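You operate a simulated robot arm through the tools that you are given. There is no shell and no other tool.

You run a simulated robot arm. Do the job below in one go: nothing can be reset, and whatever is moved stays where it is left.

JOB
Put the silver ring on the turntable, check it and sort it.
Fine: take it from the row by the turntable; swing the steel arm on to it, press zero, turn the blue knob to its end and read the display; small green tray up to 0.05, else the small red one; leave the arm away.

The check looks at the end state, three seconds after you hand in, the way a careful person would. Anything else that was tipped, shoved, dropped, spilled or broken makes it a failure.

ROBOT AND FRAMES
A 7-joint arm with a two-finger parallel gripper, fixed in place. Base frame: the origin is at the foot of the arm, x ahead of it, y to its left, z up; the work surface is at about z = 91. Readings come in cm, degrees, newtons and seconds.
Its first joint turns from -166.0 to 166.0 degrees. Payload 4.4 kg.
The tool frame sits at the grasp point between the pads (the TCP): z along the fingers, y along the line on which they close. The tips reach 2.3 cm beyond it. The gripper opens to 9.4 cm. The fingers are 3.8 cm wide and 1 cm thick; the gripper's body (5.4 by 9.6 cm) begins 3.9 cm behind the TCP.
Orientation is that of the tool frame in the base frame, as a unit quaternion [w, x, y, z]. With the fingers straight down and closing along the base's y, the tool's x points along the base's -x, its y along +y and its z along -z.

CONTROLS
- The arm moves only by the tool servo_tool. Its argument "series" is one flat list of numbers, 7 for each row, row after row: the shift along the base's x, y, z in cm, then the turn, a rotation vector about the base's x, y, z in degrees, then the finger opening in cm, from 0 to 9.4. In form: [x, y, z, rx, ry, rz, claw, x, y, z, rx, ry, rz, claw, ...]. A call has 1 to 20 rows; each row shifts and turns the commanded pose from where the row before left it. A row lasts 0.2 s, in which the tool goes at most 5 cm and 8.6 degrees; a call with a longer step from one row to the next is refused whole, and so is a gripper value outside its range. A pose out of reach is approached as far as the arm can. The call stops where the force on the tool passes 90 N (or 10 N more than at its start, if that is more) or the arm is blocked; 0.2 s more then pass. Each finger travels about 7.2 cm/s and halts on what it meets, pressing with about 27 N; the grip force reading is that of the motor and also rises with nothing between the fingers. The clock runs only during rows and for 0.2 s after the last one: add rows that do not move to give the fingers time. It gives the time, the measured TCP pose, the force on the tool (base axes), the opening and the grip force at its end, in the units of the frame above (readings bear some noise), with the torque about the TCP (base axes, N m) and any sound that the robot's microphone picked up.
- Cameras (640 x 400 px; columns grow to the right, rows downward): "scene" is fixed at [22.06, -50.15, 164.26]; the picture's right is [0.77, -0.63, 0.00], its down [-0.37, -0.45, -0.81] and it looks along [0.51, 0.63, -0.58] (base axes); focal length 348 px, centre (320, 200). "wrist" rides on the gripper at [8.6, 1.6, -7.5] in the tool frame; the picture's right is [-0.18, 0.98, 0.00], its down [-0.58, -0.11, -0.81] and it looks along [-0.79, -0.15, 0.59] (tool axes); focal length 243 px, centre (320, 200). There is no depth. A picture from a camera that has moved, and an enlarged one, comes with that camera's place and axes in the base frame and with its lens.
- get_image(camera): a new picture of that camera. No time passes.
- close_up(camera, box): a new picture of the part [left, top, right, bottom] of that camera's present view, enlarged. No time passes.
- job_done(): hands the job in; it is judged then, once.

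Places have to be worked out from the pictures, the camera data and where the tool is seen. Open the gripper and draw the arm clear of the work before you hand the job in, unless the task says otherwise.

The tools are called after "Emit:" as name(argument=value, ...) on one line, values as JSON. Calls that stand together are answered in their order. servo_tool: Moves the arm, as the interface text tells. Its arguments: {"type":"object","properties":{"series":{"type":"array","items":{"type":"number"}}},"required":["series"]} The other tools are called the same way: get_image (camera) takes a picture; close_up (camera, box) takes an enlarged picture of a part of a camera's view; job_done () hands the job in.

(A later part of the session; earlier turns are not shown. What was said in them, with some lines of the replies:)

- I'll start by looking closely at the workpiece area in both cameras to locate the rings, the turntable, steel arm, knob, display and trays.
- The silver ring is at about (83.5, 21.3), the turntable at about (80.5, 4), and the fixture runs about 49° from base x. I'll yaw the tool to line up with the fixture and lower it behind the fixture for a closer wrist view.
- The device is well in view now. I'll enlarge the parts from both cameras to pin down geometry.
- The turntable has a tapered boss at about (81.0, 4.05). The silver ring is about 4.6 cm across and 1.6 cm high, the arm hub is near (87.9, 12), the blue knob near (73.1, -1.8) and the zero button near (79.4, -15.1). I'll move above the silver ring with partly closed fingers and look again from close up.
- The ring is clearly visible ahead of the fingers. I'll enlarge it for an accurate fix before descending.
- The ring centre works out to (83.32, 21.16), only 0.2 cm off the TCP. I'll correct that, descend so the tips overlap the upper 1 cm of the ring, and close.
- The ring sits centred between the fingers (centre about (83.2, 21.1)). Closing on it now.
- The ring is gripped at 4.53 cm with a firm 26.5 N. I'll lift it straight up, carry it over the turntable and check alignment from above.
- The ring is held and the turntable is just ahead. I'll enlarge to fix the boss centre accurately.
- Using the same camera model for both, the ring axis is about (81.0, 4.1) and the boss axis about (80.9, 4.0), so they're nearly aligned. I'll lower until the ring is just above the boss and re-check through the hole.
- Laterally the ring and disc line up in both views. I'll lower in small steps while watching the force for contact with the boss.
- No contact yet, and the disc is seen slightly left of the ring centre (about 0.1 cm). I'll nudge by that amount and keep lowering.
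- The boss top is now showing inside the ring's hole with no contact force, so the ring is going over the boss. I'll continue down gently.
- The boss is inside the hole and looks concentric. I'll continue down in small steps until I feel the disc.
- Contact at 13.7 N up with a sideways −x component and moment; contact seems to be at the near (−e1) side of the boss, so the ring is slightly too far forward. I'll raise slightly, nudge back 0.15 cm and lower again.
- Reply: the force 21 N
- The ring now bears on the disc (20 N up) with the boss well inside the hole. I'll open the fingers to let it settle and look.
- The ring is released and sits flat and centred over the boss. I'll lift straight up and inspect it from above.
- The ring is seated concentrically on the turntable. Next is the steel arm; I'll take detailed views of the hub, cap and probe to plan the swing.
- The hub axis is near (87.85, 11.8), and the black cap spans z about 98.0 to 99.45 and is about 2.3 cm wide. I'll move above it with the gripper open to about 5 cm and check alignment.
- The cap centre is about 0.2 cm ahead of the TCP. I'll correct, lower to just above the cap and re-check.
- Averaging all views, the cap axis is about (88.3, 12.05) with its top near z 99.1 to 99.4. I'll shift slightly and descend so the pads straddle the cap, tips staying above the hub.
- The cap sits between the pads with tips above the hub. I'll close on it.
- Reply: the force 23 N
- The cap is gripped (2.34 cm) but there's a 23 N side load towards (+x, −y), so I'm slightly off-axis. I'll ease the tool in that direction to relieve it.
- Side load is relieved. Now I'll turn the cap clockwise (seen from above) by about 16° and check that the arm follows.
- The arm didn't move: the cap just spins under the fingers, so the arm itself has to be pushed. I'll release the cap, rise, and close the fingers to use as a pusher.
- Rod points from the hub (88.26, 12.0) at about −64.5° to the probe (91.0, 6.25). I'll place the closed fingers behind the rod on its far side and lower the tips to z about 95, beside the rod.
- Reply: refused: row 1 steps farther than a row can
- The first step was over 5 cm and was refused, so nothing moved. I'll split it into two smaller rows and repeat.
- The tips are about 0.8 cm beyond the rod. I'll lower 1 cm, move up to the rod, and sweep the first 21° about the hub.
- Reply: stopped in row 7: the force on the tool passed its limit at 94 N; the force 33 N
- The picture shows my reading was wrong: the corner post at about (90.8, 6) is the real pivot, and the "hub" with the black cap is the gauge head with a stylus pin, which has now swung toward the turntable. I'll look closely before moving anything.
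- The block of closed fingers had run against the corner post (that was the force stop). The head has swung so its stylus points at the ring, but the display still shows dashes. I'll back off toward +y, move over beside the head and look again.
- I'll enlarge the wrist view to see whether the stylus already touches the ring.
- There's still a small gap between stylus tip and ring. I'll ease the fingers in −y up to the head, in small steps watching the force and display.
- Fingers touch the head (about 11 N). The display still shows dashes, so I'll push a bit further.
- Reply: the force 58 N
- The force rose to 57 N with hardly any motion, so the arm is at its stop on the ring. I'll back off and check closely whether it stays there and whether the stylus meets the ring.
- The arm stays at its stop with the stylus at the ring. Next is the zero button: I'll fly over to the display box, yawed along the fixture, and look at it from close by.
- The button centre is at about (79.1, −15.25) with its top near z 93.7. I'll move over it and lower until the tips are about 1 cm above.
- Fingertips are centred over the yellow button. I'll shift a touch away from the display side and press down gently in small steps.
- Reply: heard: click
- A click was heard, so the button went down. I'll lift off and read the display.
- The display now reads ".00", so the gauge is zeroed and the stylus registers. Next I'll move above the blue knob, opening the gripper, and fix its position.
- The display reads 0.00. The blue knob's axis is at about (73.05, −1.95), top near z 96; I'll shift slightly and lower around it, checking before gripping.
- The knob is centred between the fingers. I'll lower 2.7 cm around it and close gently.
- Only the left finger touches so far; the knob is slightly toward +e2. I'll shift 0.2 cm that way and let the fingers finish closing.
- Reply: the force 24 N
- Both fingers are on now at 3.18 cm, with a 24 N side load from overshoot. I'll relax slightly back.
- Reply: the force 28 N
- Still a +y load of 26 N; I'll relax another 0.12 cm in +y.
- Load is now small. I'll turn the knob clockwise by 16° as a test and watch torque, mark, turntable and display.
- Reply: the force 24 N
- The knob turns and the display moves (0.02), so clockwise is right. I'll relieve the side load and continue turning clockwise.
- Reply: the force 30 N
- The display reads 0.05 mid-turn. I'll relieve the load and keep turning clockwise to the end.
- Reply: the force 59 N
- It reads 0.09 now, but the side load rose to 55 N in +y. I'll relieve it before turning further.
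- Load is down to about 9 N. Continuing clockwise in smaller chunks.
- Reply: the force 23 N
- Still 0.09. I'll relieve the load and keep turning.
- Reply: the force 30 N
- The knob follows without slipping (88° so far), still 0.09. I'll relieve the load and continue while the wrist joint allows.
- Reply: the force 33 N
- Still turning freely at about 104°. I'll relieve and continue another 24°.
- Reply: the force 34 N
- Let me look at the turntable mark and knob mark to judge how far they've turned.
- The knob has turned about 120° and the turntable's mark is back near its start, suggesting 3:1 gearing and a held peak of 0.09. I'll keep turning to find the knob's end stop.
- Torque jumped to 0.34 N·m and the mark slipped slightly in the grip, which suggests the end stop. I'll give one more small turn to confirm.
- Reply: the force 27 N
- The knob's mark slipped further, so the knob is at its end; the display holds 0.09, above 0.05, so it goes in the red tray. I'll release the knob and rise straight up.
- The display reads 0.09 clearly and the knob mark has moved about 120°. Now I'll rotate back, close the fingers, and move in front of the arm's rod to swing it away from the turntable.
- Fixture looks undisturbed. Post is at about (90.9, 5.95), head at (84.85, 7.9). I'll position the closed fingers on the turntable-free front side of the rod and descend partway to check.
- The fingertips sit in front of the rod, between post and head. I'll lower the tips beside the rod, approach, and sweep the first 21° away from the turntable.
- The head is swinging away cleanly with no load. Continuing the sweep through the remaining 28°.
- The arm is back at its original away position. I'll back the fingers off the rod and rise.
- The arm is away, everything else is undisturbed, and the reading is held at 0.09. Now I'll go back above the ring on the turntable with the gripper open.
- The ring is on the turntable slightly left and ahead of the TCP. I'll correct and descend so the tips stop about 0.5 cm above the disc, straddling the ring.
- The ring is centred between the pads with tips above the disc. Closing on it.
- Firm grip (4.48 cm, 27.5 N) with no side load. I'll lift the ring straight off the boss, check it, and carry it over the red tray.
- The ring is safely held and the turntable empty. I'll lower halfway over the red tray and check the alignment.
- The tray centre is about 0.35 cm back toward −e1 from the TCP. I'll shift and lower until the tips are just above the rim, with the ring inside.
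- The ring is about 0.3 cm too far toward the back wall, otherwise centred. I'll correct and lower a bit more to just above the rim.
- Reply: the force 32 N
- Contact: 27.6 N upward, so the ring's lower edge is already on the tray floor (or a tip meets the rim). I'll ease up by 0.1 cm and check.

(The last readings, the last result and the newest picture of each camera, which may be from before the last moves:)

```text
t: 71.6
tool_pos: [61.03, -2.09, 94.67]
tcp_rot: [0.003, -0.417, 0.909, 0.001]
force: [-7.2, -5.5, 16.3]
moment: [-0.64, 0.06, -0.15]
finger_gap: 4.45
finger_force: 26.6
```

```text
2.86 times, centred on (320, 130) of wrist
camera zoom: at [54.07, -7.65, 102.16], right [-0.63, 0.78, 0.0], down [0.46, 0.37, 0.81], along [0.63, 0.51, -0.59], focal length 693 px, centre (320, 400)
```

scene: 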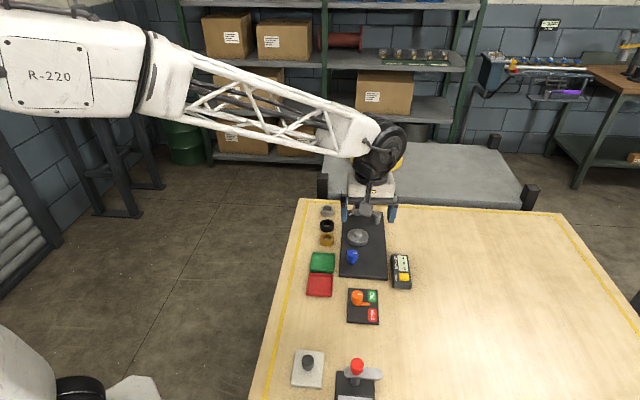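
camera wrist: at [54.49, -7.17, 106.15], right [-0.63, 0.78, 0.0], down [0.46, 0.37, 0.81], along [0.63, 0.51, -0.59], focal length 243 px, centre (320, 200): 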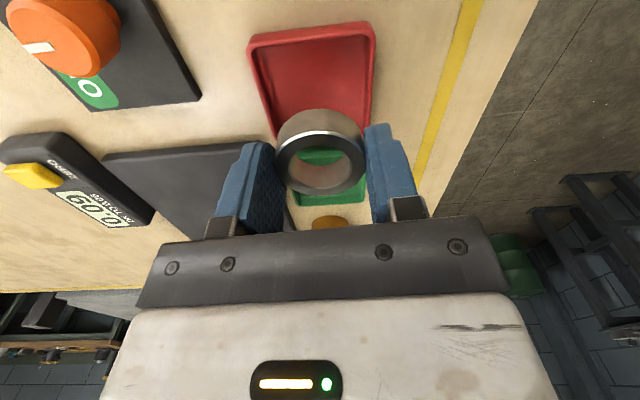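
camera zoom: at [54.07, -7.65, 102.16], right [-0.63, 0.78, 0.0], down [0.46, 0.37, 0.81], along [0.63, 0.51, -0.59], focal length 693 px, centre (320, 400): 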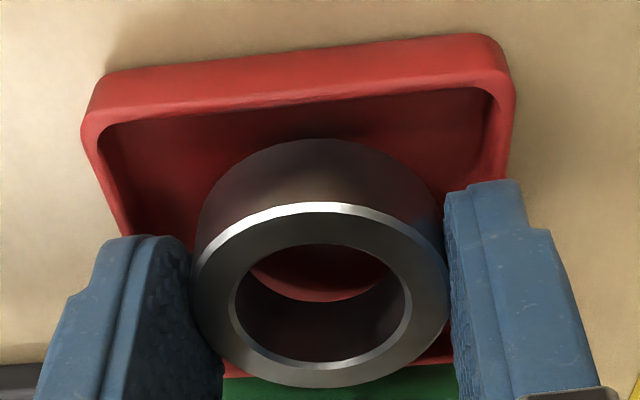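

The moment shows one fingertip resting on the tray rim (ring itself not yet on the floor). I'll rise 0.15 cm to clear the rim and confirm no load.

Emit:
servo_tool(series=[0, 0, 0.12, 0, 0, 0, 4.2, 0, 0, 0, 0, 0, 0, 4.2])

```text
t: 72.2
tool_pos: [60.97, -2.18, 94.7]
tcp_rot: [0.003, -0.418, 0.908, 0.003]
force: [-0.3, 0.0, -1.0]
moment: [0.01, -0.02, -0.01]
finger_gap: 4.48
finger_force: 27.0
```

No load now; the ring hangs a few millimetres above the tray floor, inside the walls. Opening the fingers to release it.

Emit:
servo_tool(series=[0, 0, 0.03, 0, 0, 0, 5.2, 0, 0, 0, 0, 0, 0, 5.8, 0, 0, 0, 0, 0, 0, 5.8, 0, 0, 0, 0, 0, 0, 5.8])

Emit:
close_up(camera="wrist", box=[200, 40, 440, 220])

Emit:
close_up(camera="scene", box=[290, 250, 360, 310])

```text
t: 73.2
tool_pos: [61.08, -2.04, 94.9]
tcp_rot: [0.001, -0.418, 0.909, 0.002]
force: [0.7, -0.6, -0.1]
moment: [-0.01, 0.02, -0.01]
finger_gap: 5.79
finger_force: 0.0
```

```text
2.22 times, centred on (320, 130) of wrist
camera zoom: at [54.09, -7.64, 102.26], right [-0.63, 0.78, 0.0], down [0.46, 0.37, 0.81], along [0.63, 0.51, -0.59], focal length 539 px, centre (320, 356)
```

zoom: 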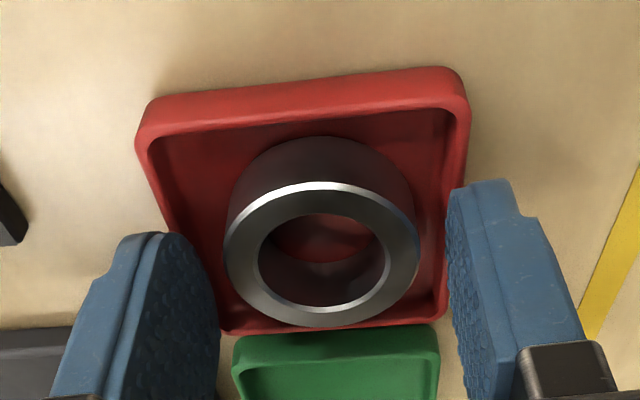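

```text
6.67 times, centred on (325, 280) of scene
camera zoom: at [22.06, -50.15, 164.26], right [0.77, -0.63, 0.0], down [-0.37, -0.45, -0.81], along [0.51, 0.63, -0.58], focal length 2321 px, centre (287, -333)
```

zoom: 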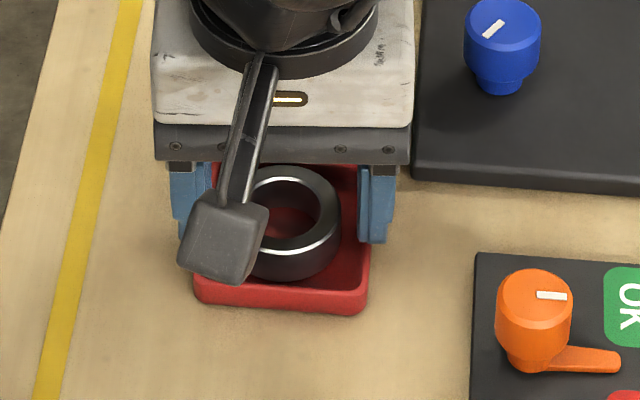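

The ring lies flat in the red tray. I'll lift straight up and withdraw, then check the whole scene.

Emit:
servo_tool(series=[0, 0, 1, 0, 0, 0, 5.8, 0, 0, 3, 0, 0, 0, 5.8, 0, 0, 4, 0, 0, 0, 6.5, 0, 0, 4, 0, 0, 0, 8, 0, 0, 4, 0, 0, 0, 9, -3, 0, 4, 0, 0, 0, 9, -4, 0, 2, 0, 0, 0, 9, -4, 0, 0, 0, 0, 0, 9, -4, 0, 0, 0, 0, 0, 9, 0, 0, 0, 0, 0, 0, 9])

Emit:
get_image(camera="scene")

Emit:
close_up(camera="scene", box=[290, 190, 430, 310])

Emit:
get_image(camera="wrist")

```text
t: 75.4
tool_pos: [46.14, -2.36, 116.88]
tcp_rot: [0.002, -0.418, 0.909, 0.001]
force: [-0.4, 0.9, -0.9]
moment: [0.01, -0.01, -0.02]
finger_gap: 9.0
finger_force: 0.1
```

```text
taken
```

scene: 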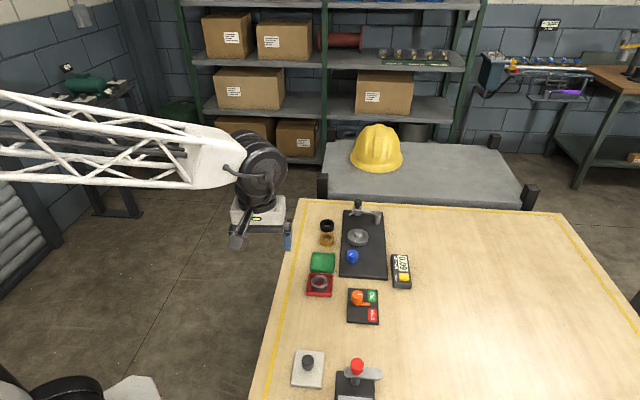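

```text
3.33 times, centred on (360, 250) of scene
camera zoom: at [22.06, -50.15, 164.26], right [0.77, -0.63, 0.0], down [-0.37, -0.45, -0.81], along [0.51, 0.63, -0.58], focal length 1160 px, centre (187, 33)
```

zoom: 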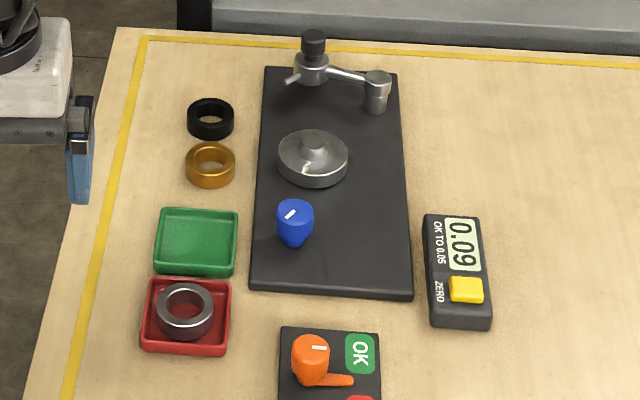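

```text
taken
camera wrist: at [39.13, -7.9, 124.31], right [-0.63, 0.78, 0.0], down [0.46, 0.37, 0.81], along [0.63, 0.51, -0.59], focal length 243 px, centre (320, 200)
```

wrist: 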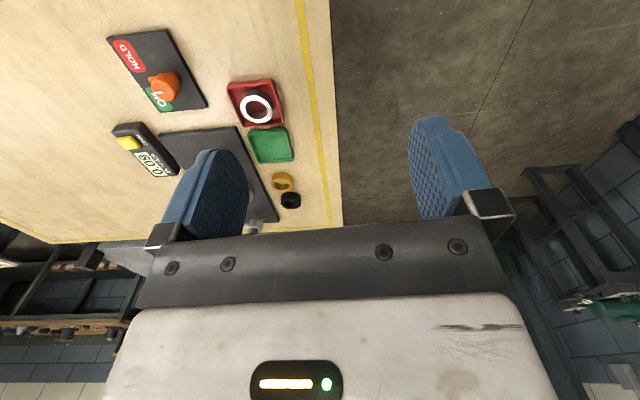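

The silver ring is flat in the red tray because it read 0.09, above 0.05. The steel arm is back in its away position, the other parts match the first picture, and the gripper is open and clear, so I'm handing in.

Emit:
job_done()

```text
The job is handed in.
```

The silver ring read 0.09 on the display, above the 0.05 limit, so I put it in the small red tray.

I seated it on the turntable, swung the steel arm on to it, pressed zero (it showed 0.00), and turned the blue knob clockwise to its end. The knob stopped after about 120°, and the display stayed at 0.09.

- **Arm:** it is swung back to where it started, off the turntable.
- **Ring release:** the gripper's fingers were too wide to fit inside the tray, so I let go a few millimetres above its floor. The ring landed flat.
- **Contacts along the way:**
    - I first took the black cap on the arm's head for the pivot, and turned it about 16° without moving the arm.
    - The closed fingers pressed against the arm's corner post until the force limit stopped the move.
    - One fingertip briefly pressed on the red tray's rim.

In the last picture the post, tray, other rings and everything else looked where they were at the start, except the blue knob, which is left at its end.
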